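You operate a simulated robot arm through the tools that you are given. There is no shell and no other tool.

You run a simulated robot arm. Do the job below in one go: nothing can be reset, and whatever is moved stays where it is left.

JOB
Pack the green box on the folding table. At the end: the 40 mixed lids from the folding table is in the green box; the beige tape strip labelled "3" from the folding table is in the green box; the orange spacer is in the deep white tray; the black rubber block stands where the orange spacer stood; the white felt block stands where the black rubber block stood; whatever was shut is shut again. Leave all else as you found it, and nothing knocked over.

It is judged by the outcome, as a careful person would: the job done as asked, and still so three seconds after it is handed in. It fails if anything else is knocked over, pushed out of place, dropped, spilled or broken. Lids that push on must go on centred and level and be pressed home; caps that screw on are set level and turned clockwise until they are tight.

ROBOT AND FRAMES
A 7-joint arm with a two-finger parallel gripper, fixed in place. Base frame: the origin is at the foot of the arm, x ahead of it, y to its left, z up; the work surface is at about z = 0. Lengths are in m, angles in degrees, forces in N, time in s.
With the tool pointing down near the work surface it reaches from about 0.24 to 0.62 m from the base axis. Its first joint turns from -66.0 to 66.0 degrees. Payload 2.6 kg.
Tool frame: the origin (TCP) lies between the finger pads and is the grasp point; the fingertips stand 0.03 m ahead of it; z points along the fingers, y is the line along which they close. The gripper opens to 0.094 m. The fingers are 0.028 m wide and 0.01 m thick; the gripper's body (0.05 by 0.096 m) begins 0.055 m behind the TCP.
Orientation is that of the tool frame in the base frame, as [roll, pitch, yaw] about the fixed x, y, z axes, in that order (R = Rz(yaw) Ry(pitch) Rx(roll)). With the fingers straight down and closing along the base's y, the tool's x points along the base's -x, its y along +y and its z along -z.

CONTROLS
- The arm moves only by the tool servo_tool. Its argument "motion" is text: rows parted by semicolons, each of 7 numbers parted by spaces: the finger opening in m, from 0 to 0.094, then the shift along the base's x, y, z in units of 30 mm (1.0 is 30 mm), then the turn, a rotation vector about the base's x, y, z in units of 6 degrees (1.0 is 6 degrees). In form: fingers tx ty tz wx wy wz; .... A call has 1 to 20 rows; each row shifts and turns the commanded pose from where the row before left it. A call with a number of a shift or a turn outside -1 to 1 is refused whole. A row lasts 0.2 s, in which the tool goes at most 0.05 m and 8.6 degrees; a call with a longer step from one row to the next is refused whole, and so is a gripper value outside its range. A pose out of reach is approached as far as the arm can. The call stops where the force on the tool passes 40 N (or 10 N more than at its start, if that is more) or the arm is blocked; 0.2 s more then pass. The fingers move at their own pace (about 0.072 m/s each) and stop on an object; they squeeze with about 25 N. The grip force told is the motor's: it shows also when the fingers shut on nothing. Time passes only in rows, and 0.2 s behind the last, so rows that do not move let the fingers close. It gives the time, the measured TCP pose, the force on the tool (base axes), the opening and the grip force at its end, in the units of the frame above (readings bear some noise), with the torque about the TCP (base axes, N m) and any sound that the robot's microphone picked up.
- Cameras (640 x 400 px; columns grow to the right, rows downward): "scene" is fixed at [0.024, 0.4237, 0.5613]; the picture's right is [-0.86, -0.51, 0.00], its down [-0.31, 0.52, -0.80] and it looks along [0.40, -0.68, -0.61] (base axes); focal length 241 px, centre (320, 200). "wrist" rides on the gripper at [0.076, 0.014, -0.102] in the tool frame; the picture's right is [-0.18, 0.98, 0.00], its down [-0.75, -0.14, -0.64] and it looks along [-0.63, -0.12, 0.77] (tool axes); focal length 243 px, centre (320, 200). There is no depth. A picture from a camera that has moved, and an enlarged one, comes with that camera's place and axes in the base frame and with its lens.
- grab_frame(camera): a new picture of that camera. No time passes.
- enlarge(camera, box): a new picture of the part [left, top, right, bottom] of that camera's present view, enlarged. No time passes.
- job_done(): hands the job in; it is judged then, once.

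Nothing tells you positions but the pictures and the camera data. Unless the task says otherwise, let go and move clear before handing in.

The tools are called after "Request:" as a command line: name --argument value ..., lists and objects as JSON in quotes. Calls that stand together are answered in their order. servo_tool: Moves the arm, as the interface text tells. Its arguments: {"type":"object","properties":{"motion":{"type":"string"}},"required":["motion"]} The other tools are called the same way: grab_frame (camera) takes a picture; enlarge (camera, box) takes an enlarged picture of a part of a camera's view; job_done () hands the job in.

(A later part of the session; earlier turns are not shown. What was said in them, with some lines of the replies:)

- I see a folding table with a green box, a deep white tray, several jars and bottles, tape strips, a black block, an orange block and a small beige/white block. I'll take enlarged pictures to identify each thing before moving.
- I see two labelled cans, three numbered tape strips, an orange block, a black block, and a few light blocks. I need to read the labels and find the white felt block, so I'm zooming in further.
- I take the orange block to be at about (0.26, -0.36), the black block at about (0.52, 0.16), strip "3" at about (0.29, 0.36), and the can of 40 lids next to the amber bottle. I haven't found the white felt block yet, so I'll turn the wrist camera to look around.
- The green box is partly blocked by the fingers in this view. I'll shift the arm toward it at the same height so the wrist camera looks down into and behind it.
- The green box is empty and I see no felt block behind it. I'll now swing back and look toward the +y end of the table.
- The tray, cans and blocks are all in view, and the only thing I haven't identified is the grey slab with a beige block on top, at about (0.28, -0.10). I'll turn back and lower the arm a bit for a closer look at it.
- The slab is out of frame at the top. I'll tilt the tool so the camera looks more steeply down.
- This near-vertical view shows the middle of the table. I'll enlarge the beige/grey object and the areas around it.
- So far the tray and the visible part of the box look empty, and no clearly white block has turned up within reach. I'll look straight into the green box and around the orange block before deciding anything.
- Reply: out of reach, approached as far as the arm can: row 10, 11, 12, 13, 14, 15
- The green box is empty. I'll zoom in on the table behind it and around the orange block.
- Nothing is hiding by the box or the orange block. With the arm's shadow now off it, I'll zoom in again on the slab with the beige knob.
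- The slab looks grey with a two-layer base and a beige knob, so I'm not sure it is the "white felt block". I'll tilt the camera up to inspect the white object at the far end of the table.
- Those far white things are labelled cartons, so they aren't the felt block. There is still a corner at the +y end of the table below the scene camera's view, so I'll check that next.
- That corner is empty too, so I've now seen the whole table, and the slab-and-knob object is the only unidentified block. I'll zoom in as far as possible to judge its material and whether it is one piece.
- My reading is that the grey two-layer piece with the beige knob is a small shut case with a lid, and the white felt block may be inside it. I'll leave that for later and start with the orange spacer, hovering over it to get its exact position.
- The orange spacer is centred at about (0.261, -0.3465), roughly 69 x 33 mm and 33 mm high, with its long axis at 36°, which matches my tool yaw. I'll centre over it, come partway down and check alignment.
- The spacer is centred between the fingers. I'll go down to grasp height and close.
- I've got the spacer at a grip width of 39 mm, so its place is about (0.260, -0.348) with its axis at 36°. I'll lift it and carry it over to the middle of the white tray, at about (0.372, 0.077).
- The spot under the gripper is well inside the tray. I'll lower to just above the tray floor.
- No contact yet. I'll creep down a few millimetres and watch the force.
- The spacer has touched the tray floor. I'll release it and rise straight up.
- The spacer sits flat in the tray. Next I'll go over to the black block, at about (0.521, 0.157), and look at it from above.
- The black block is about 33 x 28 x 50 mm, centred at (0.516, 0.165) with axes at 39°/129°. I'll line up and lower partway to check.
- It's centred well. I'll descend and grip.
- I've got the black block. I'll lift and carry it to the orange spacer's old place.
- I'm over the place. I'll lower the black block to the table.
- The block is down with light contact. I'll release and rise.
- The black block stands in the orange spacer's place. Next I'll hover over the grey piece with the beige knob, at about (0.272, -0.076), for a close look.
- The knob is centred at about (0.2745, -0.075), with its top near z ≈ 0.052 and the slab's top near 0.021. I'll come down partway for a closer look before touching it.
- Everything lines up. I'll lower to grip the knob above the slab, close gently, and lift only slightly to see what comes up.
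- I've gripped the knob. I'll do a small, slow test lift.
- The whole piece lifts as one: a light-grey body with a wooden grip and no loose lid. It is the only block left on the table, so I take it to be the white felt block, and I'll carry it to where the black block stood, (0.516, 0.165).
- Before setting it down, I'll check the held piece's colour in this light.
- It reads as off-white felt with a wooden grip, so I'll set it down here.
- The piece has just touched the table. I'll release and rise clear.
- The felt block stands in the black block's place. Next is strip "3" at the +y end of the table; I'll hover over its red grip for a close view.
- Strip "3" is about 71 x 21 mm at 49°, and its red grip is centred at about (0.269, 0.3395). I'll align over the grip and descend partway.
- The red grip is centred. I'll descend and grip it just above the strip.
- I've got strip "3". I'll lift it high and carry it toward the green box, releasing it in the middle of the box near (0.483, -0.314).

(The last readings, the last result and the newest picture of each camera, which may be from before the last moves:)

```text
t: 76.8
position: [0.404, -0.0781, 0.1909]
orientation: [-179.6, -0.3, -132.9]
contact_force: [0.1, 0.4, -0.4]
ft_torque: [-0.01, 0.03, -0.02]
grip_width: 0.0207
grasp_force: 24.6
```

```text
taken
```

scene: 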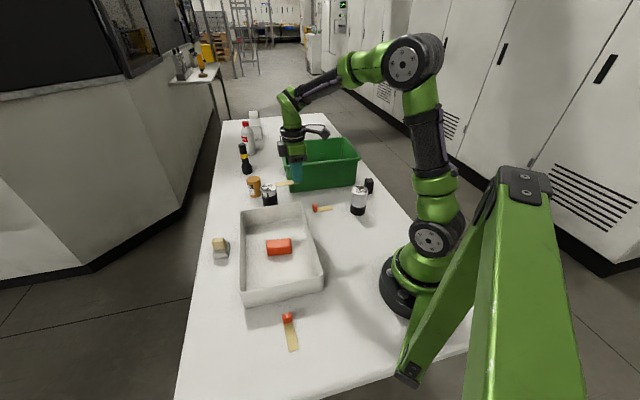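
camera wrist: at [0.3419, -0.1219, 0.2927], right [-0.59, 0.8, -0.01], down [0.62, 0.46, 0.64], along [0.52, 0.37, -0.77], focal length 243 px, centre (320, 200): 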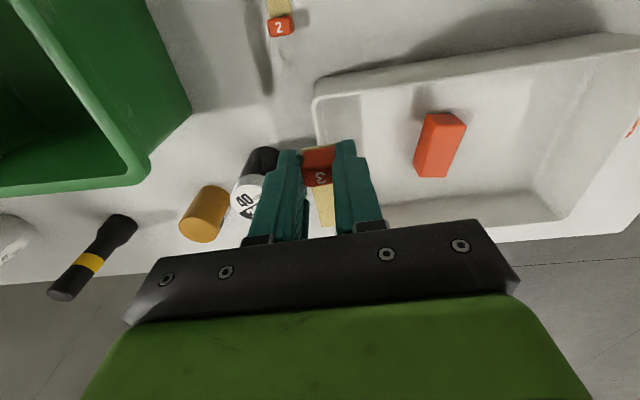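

The box rim geometry matches: height about 0.125 m and nearest corner at about (0.52, -0.17). I'll continue on to above the box.

Request:
servo_tool --motion "0.005 0.328 -0.985 0 0 0 -0.02; 0.005 0.328 -0.985 0 0 0 -0.02; 0.005 0.328 -0.985 0 0 0 -0.02; 0.005 0.328 -0.985 0 0 0 -0.02; 0.005 0.328 -0.985 0 0 0 -0.02; 0.005 0.328 -0.985 0 0 0 -0.02; 0.005 0.328 -0.985 0 0 0 -0.02; 0.005 0.328 -0.985 0 0 0 -0.02; 0.005 0 0 0 0 0 0"

Request:
grab_frame --camera "wrist"

Request:
enlarge --camera "scene" --box '[250, 110, 390, 210]'

```text
t: 78.8
position: [0.4834, -0.3139, 0.191]
orientation: [-179.6, -0.3, -133.9]
contact_force: [1.5, -0.3, -0.1]
ft_torque: [-0.02, -0.04, 0.0]
grip_width: 0.0203
grasp_force: 24.8
```

```text
taken
camera wrist: at [0.4201, -0.3564, 0.2929], right [-0.58, 0.81, -0.01], down [0.62, 0.45, 0.64], along [0.52, 0.36, -0.77], focal length 243 px, centre (320, 200)
```

wrist: 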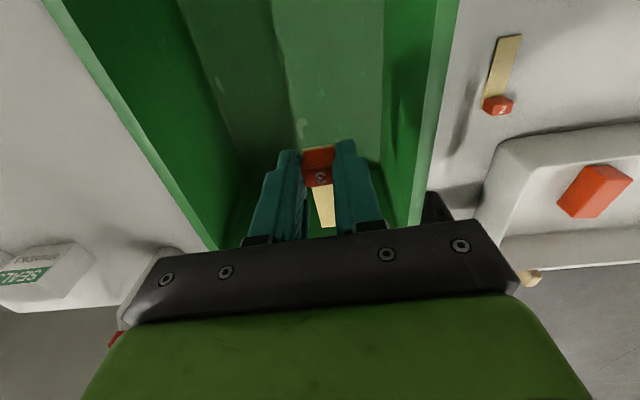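

```text
4.00 times, centred on (320, 160) of scene
camera zoom: at [0.024, 0.4237, 0.5613], right [-0.86, -0.51, 0.0], down [-0.31, 0.52, -0.8], along [0.4, -0.68, -0.61], focal length 964 px, centre (320, 360)
```

zoom: 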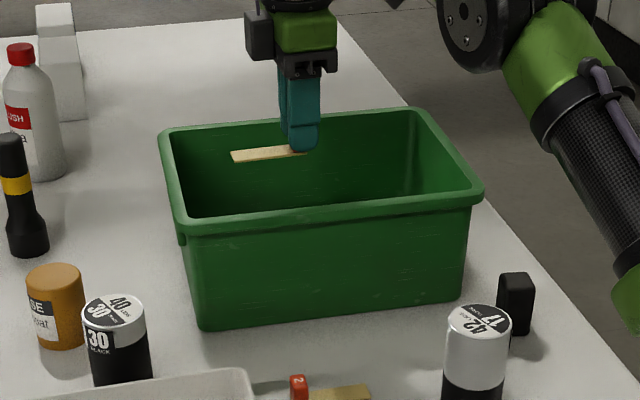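

The strip is centred over the box floor. I'll lower it inside.

Request:
servo_tool --motion "0.005 0 0 -0.6 0 0 0; 0.005 0 0 -0.9 0 0 0; 0.005 0 0 -1 0 0 0; 0.005 0 0 -1 0 0 0; 0.005 0 0 -0.7 0 0 0; 0.005 0 0 -0.4 0 0 0; 0.005 0 0 0 0 0 0"

Request:
grab_frame --camera "wrist"

```text
t: 80.4
position: [0.4824, -0.3119, 0.0531]
orientation: [-179.5, -0.4, -133.9]
contact_force: [0.4, -0.2, 0.0]
ft_torque: [-0.02, -0.01, 0.01]
grip_width: 0.0205
grasp_force: 24.7
```

```text
taken
camera wrist: at [0.419, -0.3558, 0.1546], right [-0.58, 0.81, -0.01], down [0.62, 0.45, 0.64], along [0.52, 0.36, -0.77], focal length 243 px, centre (320, 200)
```

wrist: 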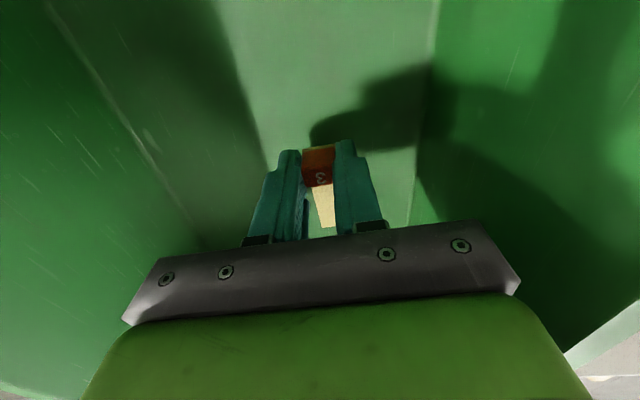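

Inside the box with good clearance. I'll creep down to the floor.

Request:
servo_tool --motion "0.005 0 0 -0.15 0 0 0; 0.005 0 0 -0.1 0 0 0; 0.005 0 0 0 0 0 0"

Request:
servo_tool --motion "0.005 0 0 -0.06 0 0 0; 0.005 0 0 0 0 0 0"

```text
t: 81.2
position: [0.4837, -0.3128, 0.0462]
orientation: [-179.5, -0.4, -133.9]
contact_force: [0.5, 1.5, 0.7]
ft_torque: [0.02, -0.01, 0.02]
grip_width: 0.0205
grasp_force: 25.1
```

```text
t: 81.8
position: [0.4846, -0.312, 0.0446]
orientation: [-179.5, -0.4, -133.9]
contact_force: [0.5, -0.2, 0.6]
ft_torque: [-0.01, 0.03, -0.02]
grip_width: 0.0208
grasp_force: 25.5
```

Request:
servo_tool --motion "0.005 0 0 -0.06 0 0 0; 0.005 0 0 0 0 0 0"

```text
t: 82.4
position: [0.484, -0.3123, 0.0423]
orientation: [-179.5, -0.3, -133.9]
contact_force: [0.2, -0.4, -0.5]
ft_torque: [0.0, -0.01, 0.01]
grip_width: 0.0206
grasp_force: 24.9
```

Request:
servo_tool --motion "0.005 0 0 -0.05 0 0 0; 0.005 0 0 0 0 0 0"

```text
t: 83.0
position: [0.4835, -0.3132, 0.0421]
orientation: [-179.3, -0.3, -133.9]
contact_force: [-0.4, 0.0, 5.9]
ft_torque: [0.22, -0.07, 0.02]
grip_width: 0.0204
grasp_force: 25.4
```

The strip has touched the box floor. I'll release and rise straight out.

Request:
servo_tool --motion "0.04 0 0 0 0 0 0; 0.04 0 0 0 0 0 0; 0.04 0 0 0.4 0 0 0; 0.04 0 0 0.9 0 0 0; 0.04 0 0 1 0 0 0; 0.04 0 0 1 0 0 0; 0.04 0 0 1 0 0 0; 0.04 0 0 0.6 0 0 0"

Request:
grab_frame --camera "wrist"

Request:
grab_frame --camera "scene"

```text
t: 84.8
position: [0.4821, -0.3144, 0.1889]
orientation: [-179.5, -0.4, -133.8]
contact_force: [0.8, -1.2, 0.7]
ft_torque: [-0.03, -0.01, -0.02]
grip_width: 0.0401
grasp_force: 0.0
```

```text
taken
camera wrist: at [0.4193, -0.3564, 0.2906], right [-0.58, 0.81, -0.01], down [0.62, 0.45, 0.64], along [0.52, 0.36, -0.77], focal length 243 px, centre (320, 200)
```

wrist: 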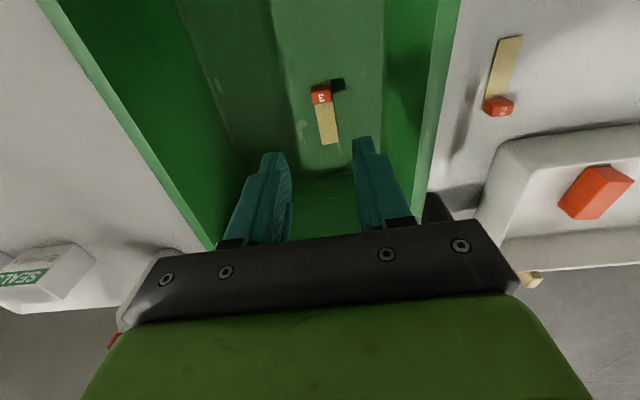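

```text
taken
```

scene: 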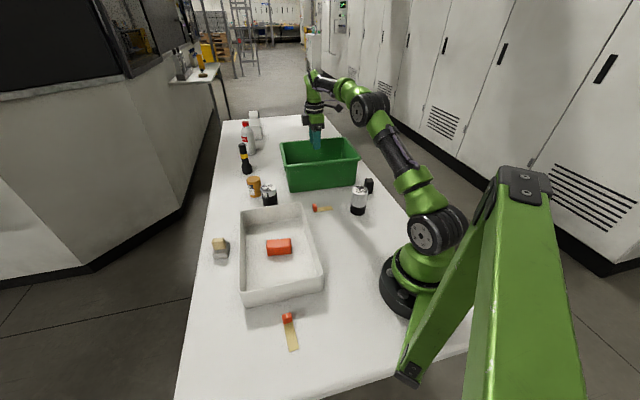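

Strip "3" lies flat in the green box. Next are the 40 lids, near (0.523, -0.08) beside the amber jar; I'll hover there with the fingers turned so they avoid the jar.

Request:
servo_tool --motion "0.07 0.124 0.715 0.03 0 0 -0.955; 0.07 0.124 0.715 0.03 0 0 -0.955; 0.07 0.124 0.715 0.03 0 0 -0.955; 0.07 0.124 0.715 0.03 0 0 -0.955; 0.07 0.124 0.715 0.03 0 0 -0.955; 0.07 0.124 0.715 0.03 0 0 -0.955; 0.07 0.124 0.715 0.03 0 0 -0.955; 0.07 0.124 0.715 0.03 0 0 -0.955; 0.07 0.124 0.715 0.03 0 0 -0.955; 0.07 0.124 0.715 0.03 0 0 -0.955; 0.07 0.124 0.715 0.03 0 0 -0.955; 0.07 0 0 0 0 0 0"

Request:
grab_frame --camera "wrist"

Request:
enlarge --camera "wrist" --box '[250, 20, 410, 140]'

```text
t: 87.4
position: [0.5238, -0.0783, 0.1972]
orientation: [-179.4, -0.4, 163.0]
contact_force: [-0.1, 0.1, -0.6]
ft_torque: [-0.02, -0.01, 0.0]
grip_width: 0.0699
grasp_force: 0.0
```

```text
taken
camera wrist: at [0.4558, -0.0405, 0.2991], right [0.46, 0.89, -0.01], down [0.68, -0.35, 0.64], along [0.56, -0.3, -0.77], focal length 243 px, centre (320, 200)
```

wrist: 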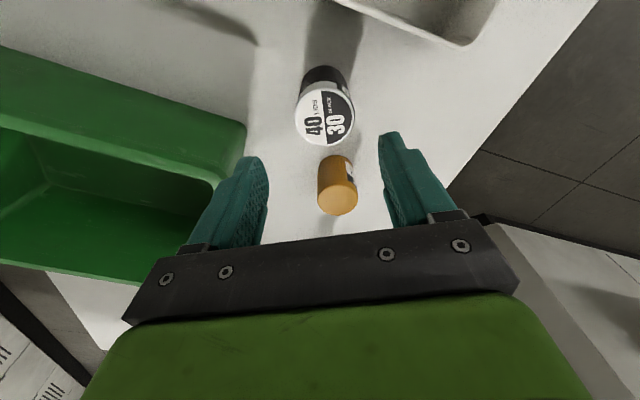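

```text
3.33 times, centred on (330, 80) of wrist
camera zoom: at [0.4558, -0.0405, 0.2991], right [0.46, 0.89, -0.01], down [0.68, -0.35, 0.64], along [0.56, -0.3, -0.77], focal length 809 px, centre (287, 600)
```

zoom: 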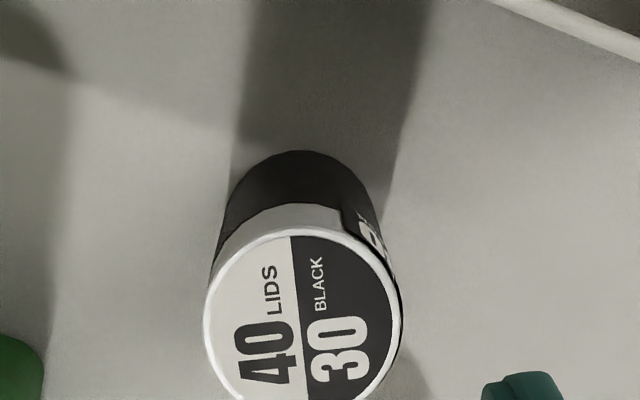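

The lids stack is about 53 mm across and 85 mm tall, centred at about (0.530, -0.0755), with the jar some 6 cm away. I'll align and lower to just above the top.

Request:
servo_tool --motion "0.08 0.2 0.09 -0.5 0 0 0; 0.08 0 0 -1 0 0 0; 0.08 0 0 -0.7 0 0 0; 0.08 0 0 0 0 0 0"

Request:
grab_frame --camera "wrist"

Request:
enlarge --camera "scene" --box '[220, 150, 316, 220]'

```text
t: 88.4
position: [0.5291, -0.0747, 0.1328]
orientation: [-179.5, -0.4, 163.0]
contact_force: [-0.7, 0.1, -0.4]
ft_torque: [0.04, 0.0, -0.02]
grip_width: 0.0802
grasp_force: 0.1
```

```text
taken
camera wrist: at [0.4615, -0.0381, 0.2329], right [0.46, 0.89, -0.01], down [0.69, -0.35, 0.64], along [0.56, -0.3, -0.77], focal length 243 px, centre (320, 200)
```

wrist: 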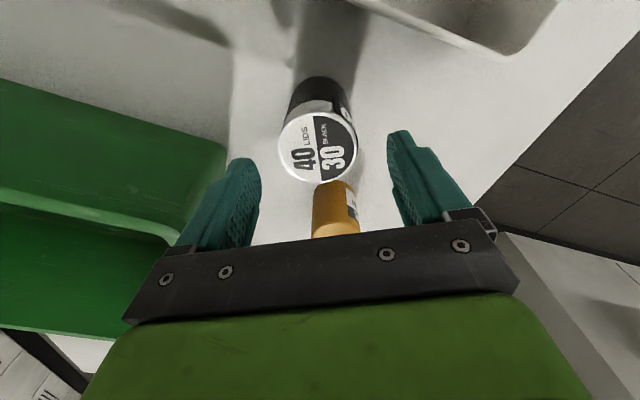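

```text
5.71 times, centred on (268, 185) of scene
camera zoom: at [0.024, 0.4237, 0.5613], right [-0.86, -0.51, 0.0], down [-0.31, 0.52, -0.8], along [0.4, -0.68, -0.61], focal length 1378 px, centre (617, 286)
```

zoom: 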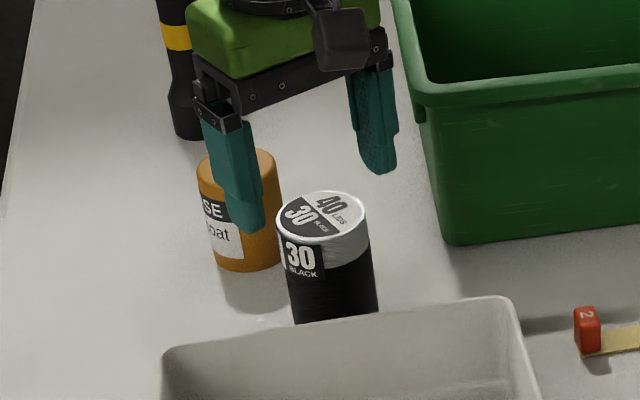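

The stack is centred between the fingers and the jar is clear. I'll descend around it and grip.

Request:
servo_tool --motion "0.08 0 0 -0.6 0 0 0; 0.08 0 0 -0.8 0 0 0; 0.08 0 0 -0.8 0 0 0; 0.08 0 0 -0.47 0 0 0; 0.08 0 0 0 0 0 0"

Request:
grab_frame --camera "wrist"

Request:
servo_tool --motion "0.04 0 0 0 0 0 0; 0.04 0 0 0 0 0 0; 0.04 0 0 0 0 0 0; 0.04 0 0 0 0 0 0"

Request:
enlarge --camera "scene" --box '[220, 150, 316, 220]'

```text
t: 89.6
position: [0.5298, -0.0748, 0.0525]
orientation: [-179.5, -0.3, 163.0]
contact_force: [0.2, 0.5, 0.4]
ft_torque: [-0.02, -0.01, 0.02]
grip_width: 0.08
grasp_force: 0.0
```

```text
taken
camera wrist: at [0.4615, -0.0379, 0.1531], right [0.46, 0.89, -0.01], down [0.69, -0.35, 0.64], along [0.56, -0.3, -0.77], focal length 243 px, centre (320, 200)
```

wrist: 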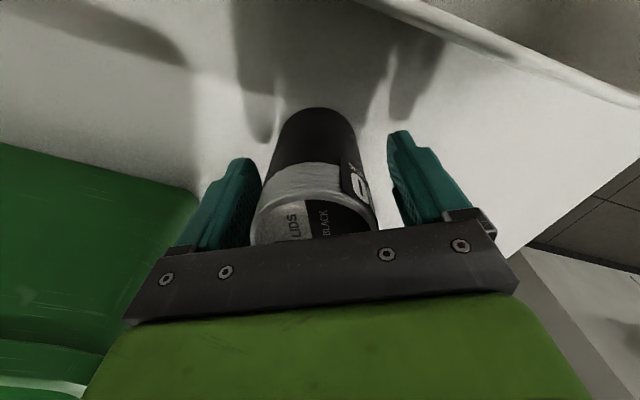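

```text
t: 90.6
position: [0.5288, -0.075, 0.0506]
orientation: [-179.5, -0.4, 163.1]
contact_force: [0.8, -0.2, -0.1]
ft_torque: [0.02, -0.04, -0.03]
grip_width: 0.0532
grasp_force: 25.3
```

```text
5.71 times, centred on (268, 185) of scene
camera zoom: at [0.024, 0.4237, 0.5613], right [-0.86, -0.51, 0.0], down [-0.31, 0.52, -0.8], along [0.4, -0.68, -0.61], focal length 1378 px, centre (617, 286)
```

zoom: 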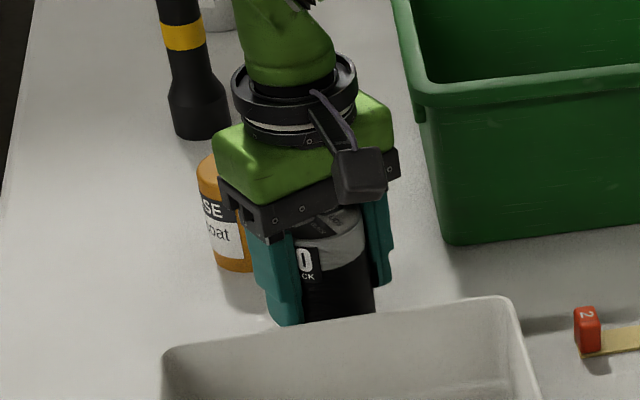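

Gripped at 53 mm. I'll do a slow test lift to make sure the stack comes up whole.

Request:
servo_tool --motion "0.04 0 0 0.15 0 0 0; 0.04 0 0 0.3 0 0 0; 0.04 0 0 0.5 0 0 0; 0.04 0 0 0.5 0 0 0; 0.04 0 0 0 0 0 0"

Request:
enlarge --camera "scene" --box '[220, 150, 316, 220]'

Request:
grab_frame --camera "wrist"

```text
t: 91.8
position: [0.5287, -0.0752, 0.0952]
orientation: [-179.5, -0.4, 163.0]
contact_force: [0.2, -0.7, -1.2]
ft_torque: [-0.01, 0.02, 0.01]
grip_width: 0.0533
grasp_force: 25.5
```

```text
5.71 times, centred on (268, 185) of scene
camera zoom: at [0.024, 0.4237, 0.5613], right [-0.86, -0.51, 0.0], down [-0.31, 0.52, -0.8], along [0.4, -0.68, -0.61], focal length 1378 px, centre (617, 286)
```

zoom: 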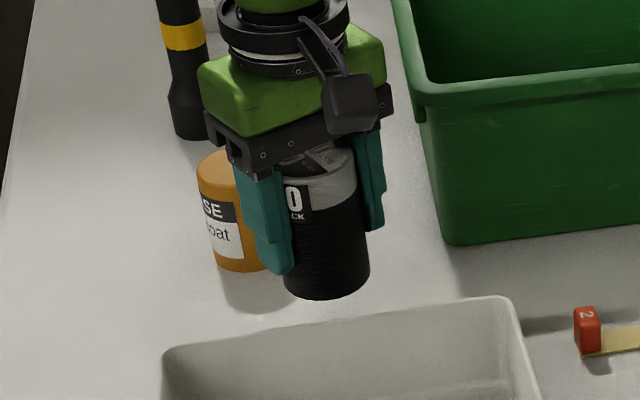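

```text
taken
camera wrist: at [0.4613, -0.0377, 0.197], right [0.46, 0.89, -0.01], down [0.69, -0.35, 0.64], along [0.56, -0.3, -0.77], focal length 243 px, centre (320, 200)
```

wrist: 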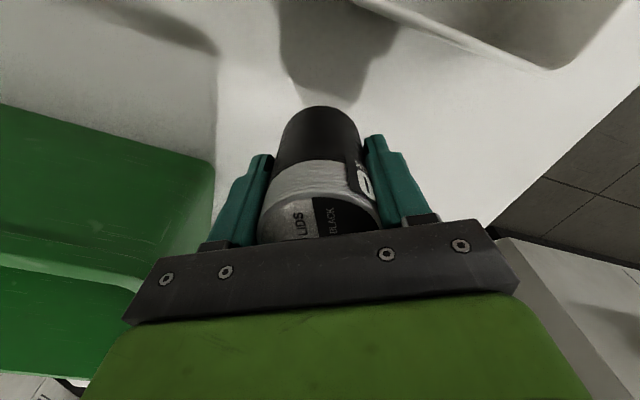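

The stack comes up whole. I'll raise it above the rim height and carry it over to the free half of the green box.

Request:
servo_tool --motion "0.04 0 0 0.6 0 0 0; 0.04 0 0 1 0 0 0; 0.04 0 0 1 0 0 0; 0.04 0 0 1 0 0 0; 0.04 0 0 0.1 0 0 0; 0.04 -0.362 -0.963 0 0 0 -0.45; 0.04 -0.362 -0.963 0 0 0 -0.45; 0.04 -0.362 -0.963 0 0 0 -0.45; 0.04 -0.362 -0.963 0 0 0 -0.45; 0.04 -0.362 -0.963 0 0 0 -0.45; 0.04 -0.362 -0.963 0 0 0 -0.45; 0.04 -0.362 -0.963 0 0 0 -0.45; 0.04 -0.362 -0.963 0 0 0 -0.45; 0.04 -0.362 -0.963 0 0 0 -0.45; 0.04 -0.362 -0.963 0 0 0 -0.45; 0.04 0 0 0 0 0 0"

Request:
grab_frame --camera "wrist"

Request:
enlarge --camera "scene" --box '[250, 110, 390, 210]'

```text
t: 95.2
position: [0.4198, -0.3631, 0.206]
orientation: [-179.5, -0.3, 136.1]
contact_force: [0.7, -0.3, -0.8]
ft_torque: [0.02, 0.02, -0.01]
grip_width: 0.0536
grasp_force: 24.5
```

```text
taken
camera wrist: at [0.3761, -0.2995, 0.308], right [0.82, 0.58, -0.01], down [0.45, -0.62, 0.64], along [0.36, -0.52, -0.77], focal length 243 px, centre (320, 200)
```

wrist: 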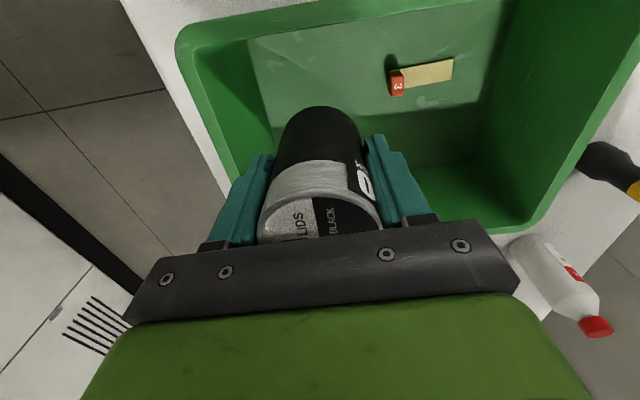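

```text
4.00 times, centred on (320, 160) of scene
camera zoom: at [0.024, 0.4237, 0.5613], right [-0.86, -0.51, 0.0], down [-0.31, 0.52, -0.8], along [0.4, -0.68, -0.61], focal length 964 px, centre (320, 360)
```

zoom: 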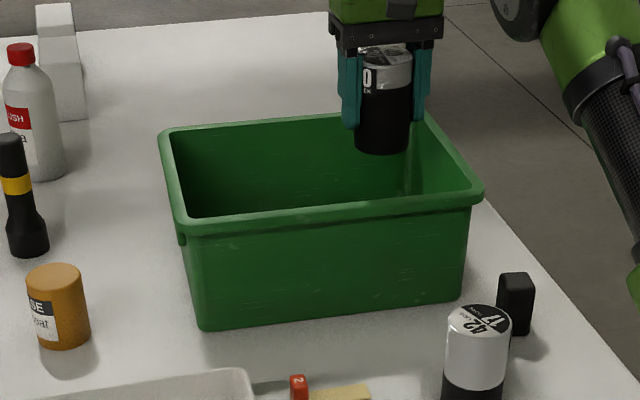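

The stack is over a clear part of the box floor, away from strip "3". I'll lower it in.

Request:
servo_tool --motion "0.04 0.05 0.04 -0.6 0 0 0; 0.04 0 0 -0.9 0 0 0; 0.04 0 0 -1 0 0 0; 0.04 0 0 -1 0 0 0; 0.04 0 0 -0.8 0 0 0; 0.04 0 0 -0.4 0 0 0; 0.04 0 0 0 0 0 0"

Request:
grab_frame --camera "wrist"

Request:
enlarge --camera "scene" --box '[250, 110, 390, 210]'

```text
t: 96.8
position: [0.4227, -0.3627, 0.0648]
orientation: [-179.5, -0.4, 136.0]
contact_force: [-0.1, 0.0, -0.8]
ft_torque: [-0.01, -0.02, 0.01]
grip_width: 0.0536
grasp_force: 24.9
```

```text
taken
camera wrist: at [0.3783, -0.2988, 0.1666], right [0.81, 0.58, -0.01], down [0.45, -0.62, 0.64], along [0.36, -0.52, -0.77], focal length 243 px, centre (320, 200)
```

wrist: 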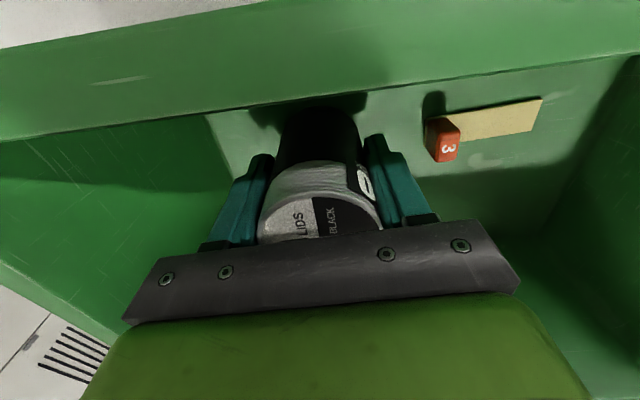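

```text
4.00 times, centred on (320, 160) of scene
camera zoom: at [0.024, 0.4237, 0.5613], right [-0.86, -0.51, 0.0], down [-0.31, 0.52, -0.8], along [0.4, -0.68, -0.61], focal length 964 px, centre (320, 360)
```

zoom: 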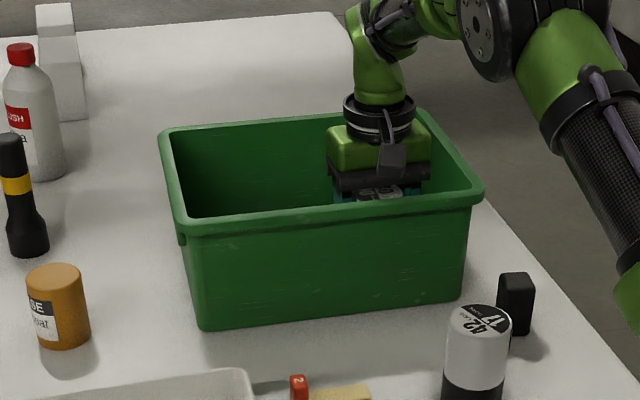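

Clearances look good on all sides. I'll creep down to the floor.

Request:
servo_tool --motion "0.04 0 0 -0.12 0 0 0; 0.04 0 0 -0.08 0 0 0; 0.04 0 0 0 0 0 0"

Request:
servo_tool --motion "0.04 0 0 -0.06 0 0 0; 0.04 0 0 0 0 0 0"

```text
t: 97.6
position: [0.4227, -0.3639, 0.0594]
orientation: [-179.5, -0.4, 136.0]
contact_force: [-0.4, 0.7, -1.5]
ft_torque: [-0.05, -0.02, 0.03]
grip_width: 0.0536
grasp_force: 25.0
```

```text
t: 98.2
position: [0.4224, -0.3632, 0.0567]
orientation: [-179.5, -0.4, 136.0]
contact_force: [0.5, 0.0, -1.5]
ft_torque: [0.0, -0.01, 0.02]
grip_width: 0.0536
grasp_force: 24.9
```

Request:
servo_tool --motion "0.04 0 0 -0.05 0 0 0; 0.04 0 0 0 0 0 0"

```text
t: 98.8
position: [0.4223, -0.3625, 0.0557]
orientation: [-179.6, -0.4, 136.0]
contact_force: [-0.3, 0.4, -2.0]
ft_torque: [0.04, 0.04, 0.0]
grip_width: 0.0534
grasp_force: 25.5
```

Request:
servo_tool --motion "0.04 0 0 -0.04 0 0 0; 0.04 0 0 0 0 0 0"

```text
t: 99.4
position: [0.4221, -0.3629, 0.056]
orientation: [-179.5, -0.3, 135.9]
contact_force: [-1.8, 1.0, 5.9]
ft_torque: [0.21, 0.03, -0.01]
grip_width: 0.0534
grasp_force: 24.9
```

The stack has touched down. I'll release evenly and rise straight out of the box.

Request:
servo_tool --motion "0.07 0 0 0 0 0 0; 0.07 0 0 0 0 0 0; 0.07 0 0 0.4 0 0 0; 0.07 0 0 0.9 0 0 0; 0.07 0 0 1 0 0 0; 0.07 0 0 1 0 0 0; 0.07 0 0 1 0 0 0; 0.07 0 0 0.6 0 0 0; 0.07 0 0 0 0 0 0"

Request:
grab_frame --camera "wrist"

Request:
grab_frame --camera "scene"

```text
t: 101.4
position: [0.4216, -0.3632, 0.2029]
orientation: [-179.5, -0.4, 136.1]
contact_force: [0.9, -0.9, -0.5]
ft_torque: [0.01, -0.02, -0.03]
grip_width: 0.0699
grasp_force: 0.1
```

```text
taken
camera wrist: at [0.3776, -0.2993, 0.3038], right [0.81, 0.58, -0.01], down [0.45, -0.62, 0.64], along [0.36, -0.52, -0.77], focal length 243 px, centre (320, 200)
```

wrist: 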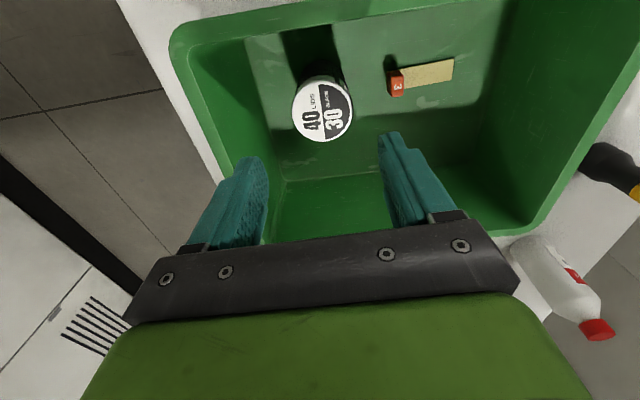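

```text
taken
```

scene: 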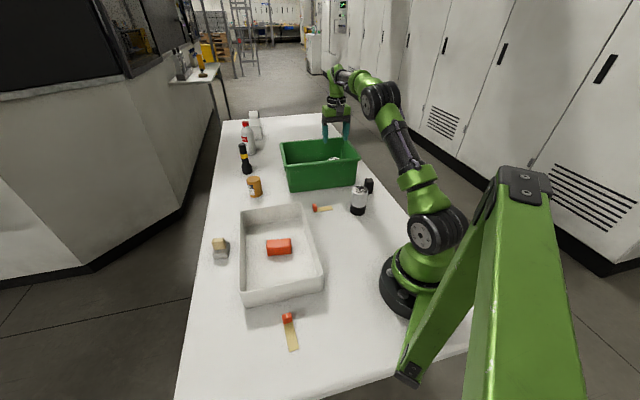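

All five moves are done. I'll raise the arm, move it clear, and inspect the final state.

Request:
servo_tool --motion "0.07 -0.15 0.9 0.5 0 0 0.5; 0.07 -0.15 0.9 0.5 0 0 0.5; 0.07 -0.15 0.9 0.5 0 0 0.5; 0.07 -0.15 0.9 0.5 0 0 0.5; 0.07 -0.15 0.9 0.6 0 0 0.5; 0.07 -0.15 0.9 0.6 0 0 0.5; 0.07 -0.15 0.9 0.6 0 0 0.5; 0.07 -0.15 0.9 0.6 0 0 0.5; 0.07 -0.15 0.9 0.6 0 0 0.5; 0.07 -0.15 0.9 0.6 0 0 0.5; 0.07 -0.15 0.9 0.6 0 0 0.5; 0.07 0 0 0 0 0 0"

Request:
grab_frame --camera "scene"

Request:
enlarge --camera "scene" --box '[205, 225, 245, 260]'

Request:
enlarge --camera "scene" --box '[220, 100, 400, 212]'

Request:
enlarge --camera "scene" --box '[200, 170, 400, 295]'

Request:
grab_frame --camera "wrist"

```text
t: 104.0
position: [0.3736, -0.0658, 0.3875]
orientation: [-179.6, -0.5, 169.2]
contact_force: [0.0, -0.3, 1.2]
ft_torque: [0.01, -0.01, 0.0]
grip_width: 0.07
grasp_force: 0.0
```

```text
taken
```

scene: 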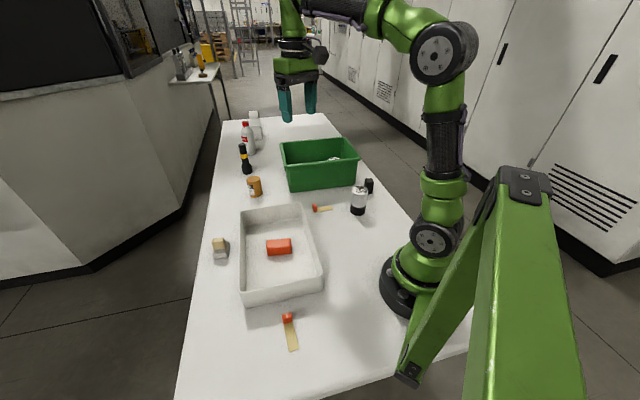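

```text
11.43 times, centred on (225, 242) of scene
camera zoom: at [0.024, 0.4237, 0.5613], right [-0.86, -0.51, 0.0], down [-0.31, 0.52, -0.8], along [0.4, -0.68, -0.61], focal length 2755 px, centre (1406, -286)
```

zoom: 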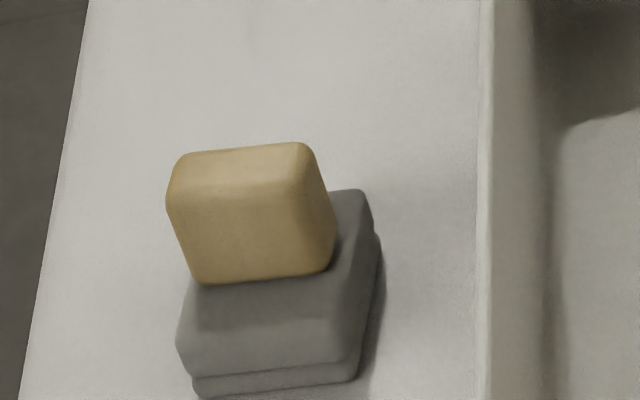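

```text
3.56 times, centred on (310, 156) of scene
camera zoom: at [0.024, 0.4237, 0.5613], right [-0.86, -0.51, 0.0], down [-0.31, 0.52, -0.8], along [0.4, -0.68, -0.61], focal length 857 px, centre (356, 356)
```

zoom: 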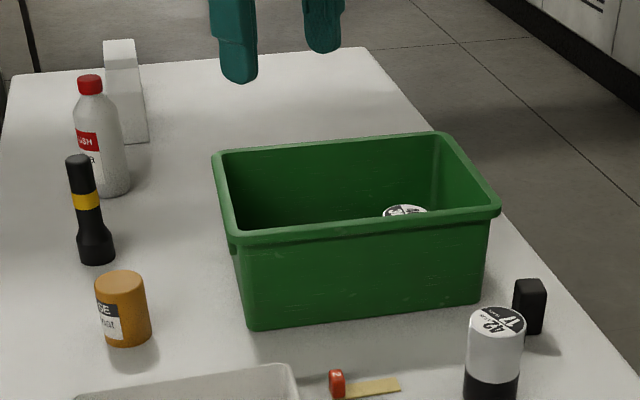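

```text
3.20 times, centred on (300, 232) of scene
camera zoom: at [0.024, 0.4237, 0.5613], right [-0.86, -0.51, 0.0], down [-0.31, 0.52, -0.8], along [0.4, -0.68, -0.61], focal length 772 px, centre (384, 96)
```

zoom: 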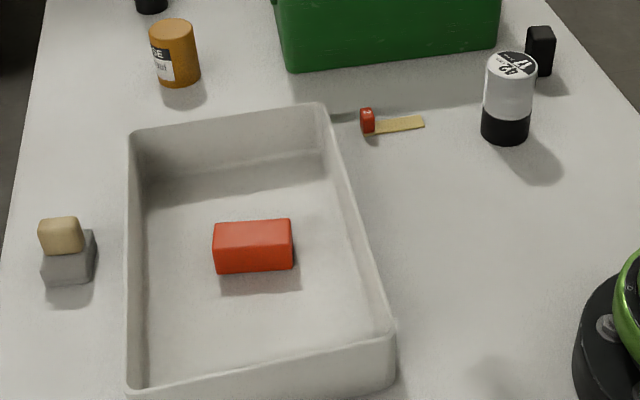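

```text
taken
camera wrist: at [0.3015, -0.0357, 0.4893], right [0.37, 0.93, -0.01], down [0.72, -0.28, 0.64], along [0.59, -0.24, -0.77], focal length 243 px, centre (320, 200)
```

wrist: 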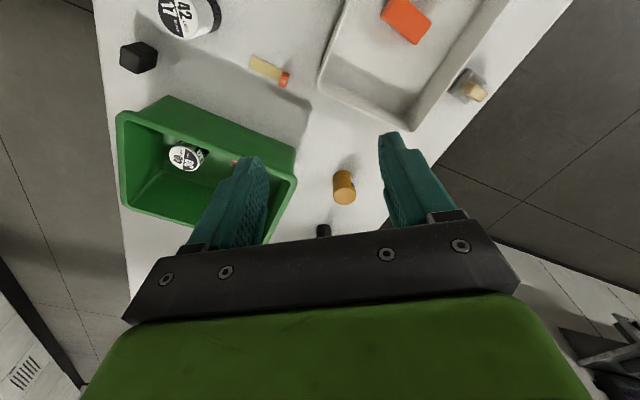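

I've checked the final state:
- **Green box:** the 40 lids stand upright and strip "3" lies flat inside it.
- **Tray:** the orange spacer lies in it.
- **Blocks:** the black block stands in the spacer's place and the felt block in the black block's place.
- **Everything else:** nothing was tipped or moved, nothing was opened, and the arm is clear.

I took the light-grey block with the beige grip to be the white felt block, because I found no other candidate on the table. I'm handing the job in.

Request:
job_done

```text
The job is handed in.
```

I've handed the job in with everything placed as you asked. The one thing I couldn't confirm is which object was the white felt block.

- **Green box:** the stack labelled "40 lids / 30 black" stands upright inside it, and tape strip "3" lies flat beside it.
- **Orange spacer:** it is in the deep white tray.
- **Black rubber block:** it stands where the orange spacer stood.
- **White felt block:** I moved the light-grey block with the beige wooden-looking grip to where the black block stood. No other white block was on the table, but it looked more grey than white.
- **Everything else:** nothing was opened, so nothing needed shutting. In the final pictures nothing else was knocked over or moved, and the arm is clear.
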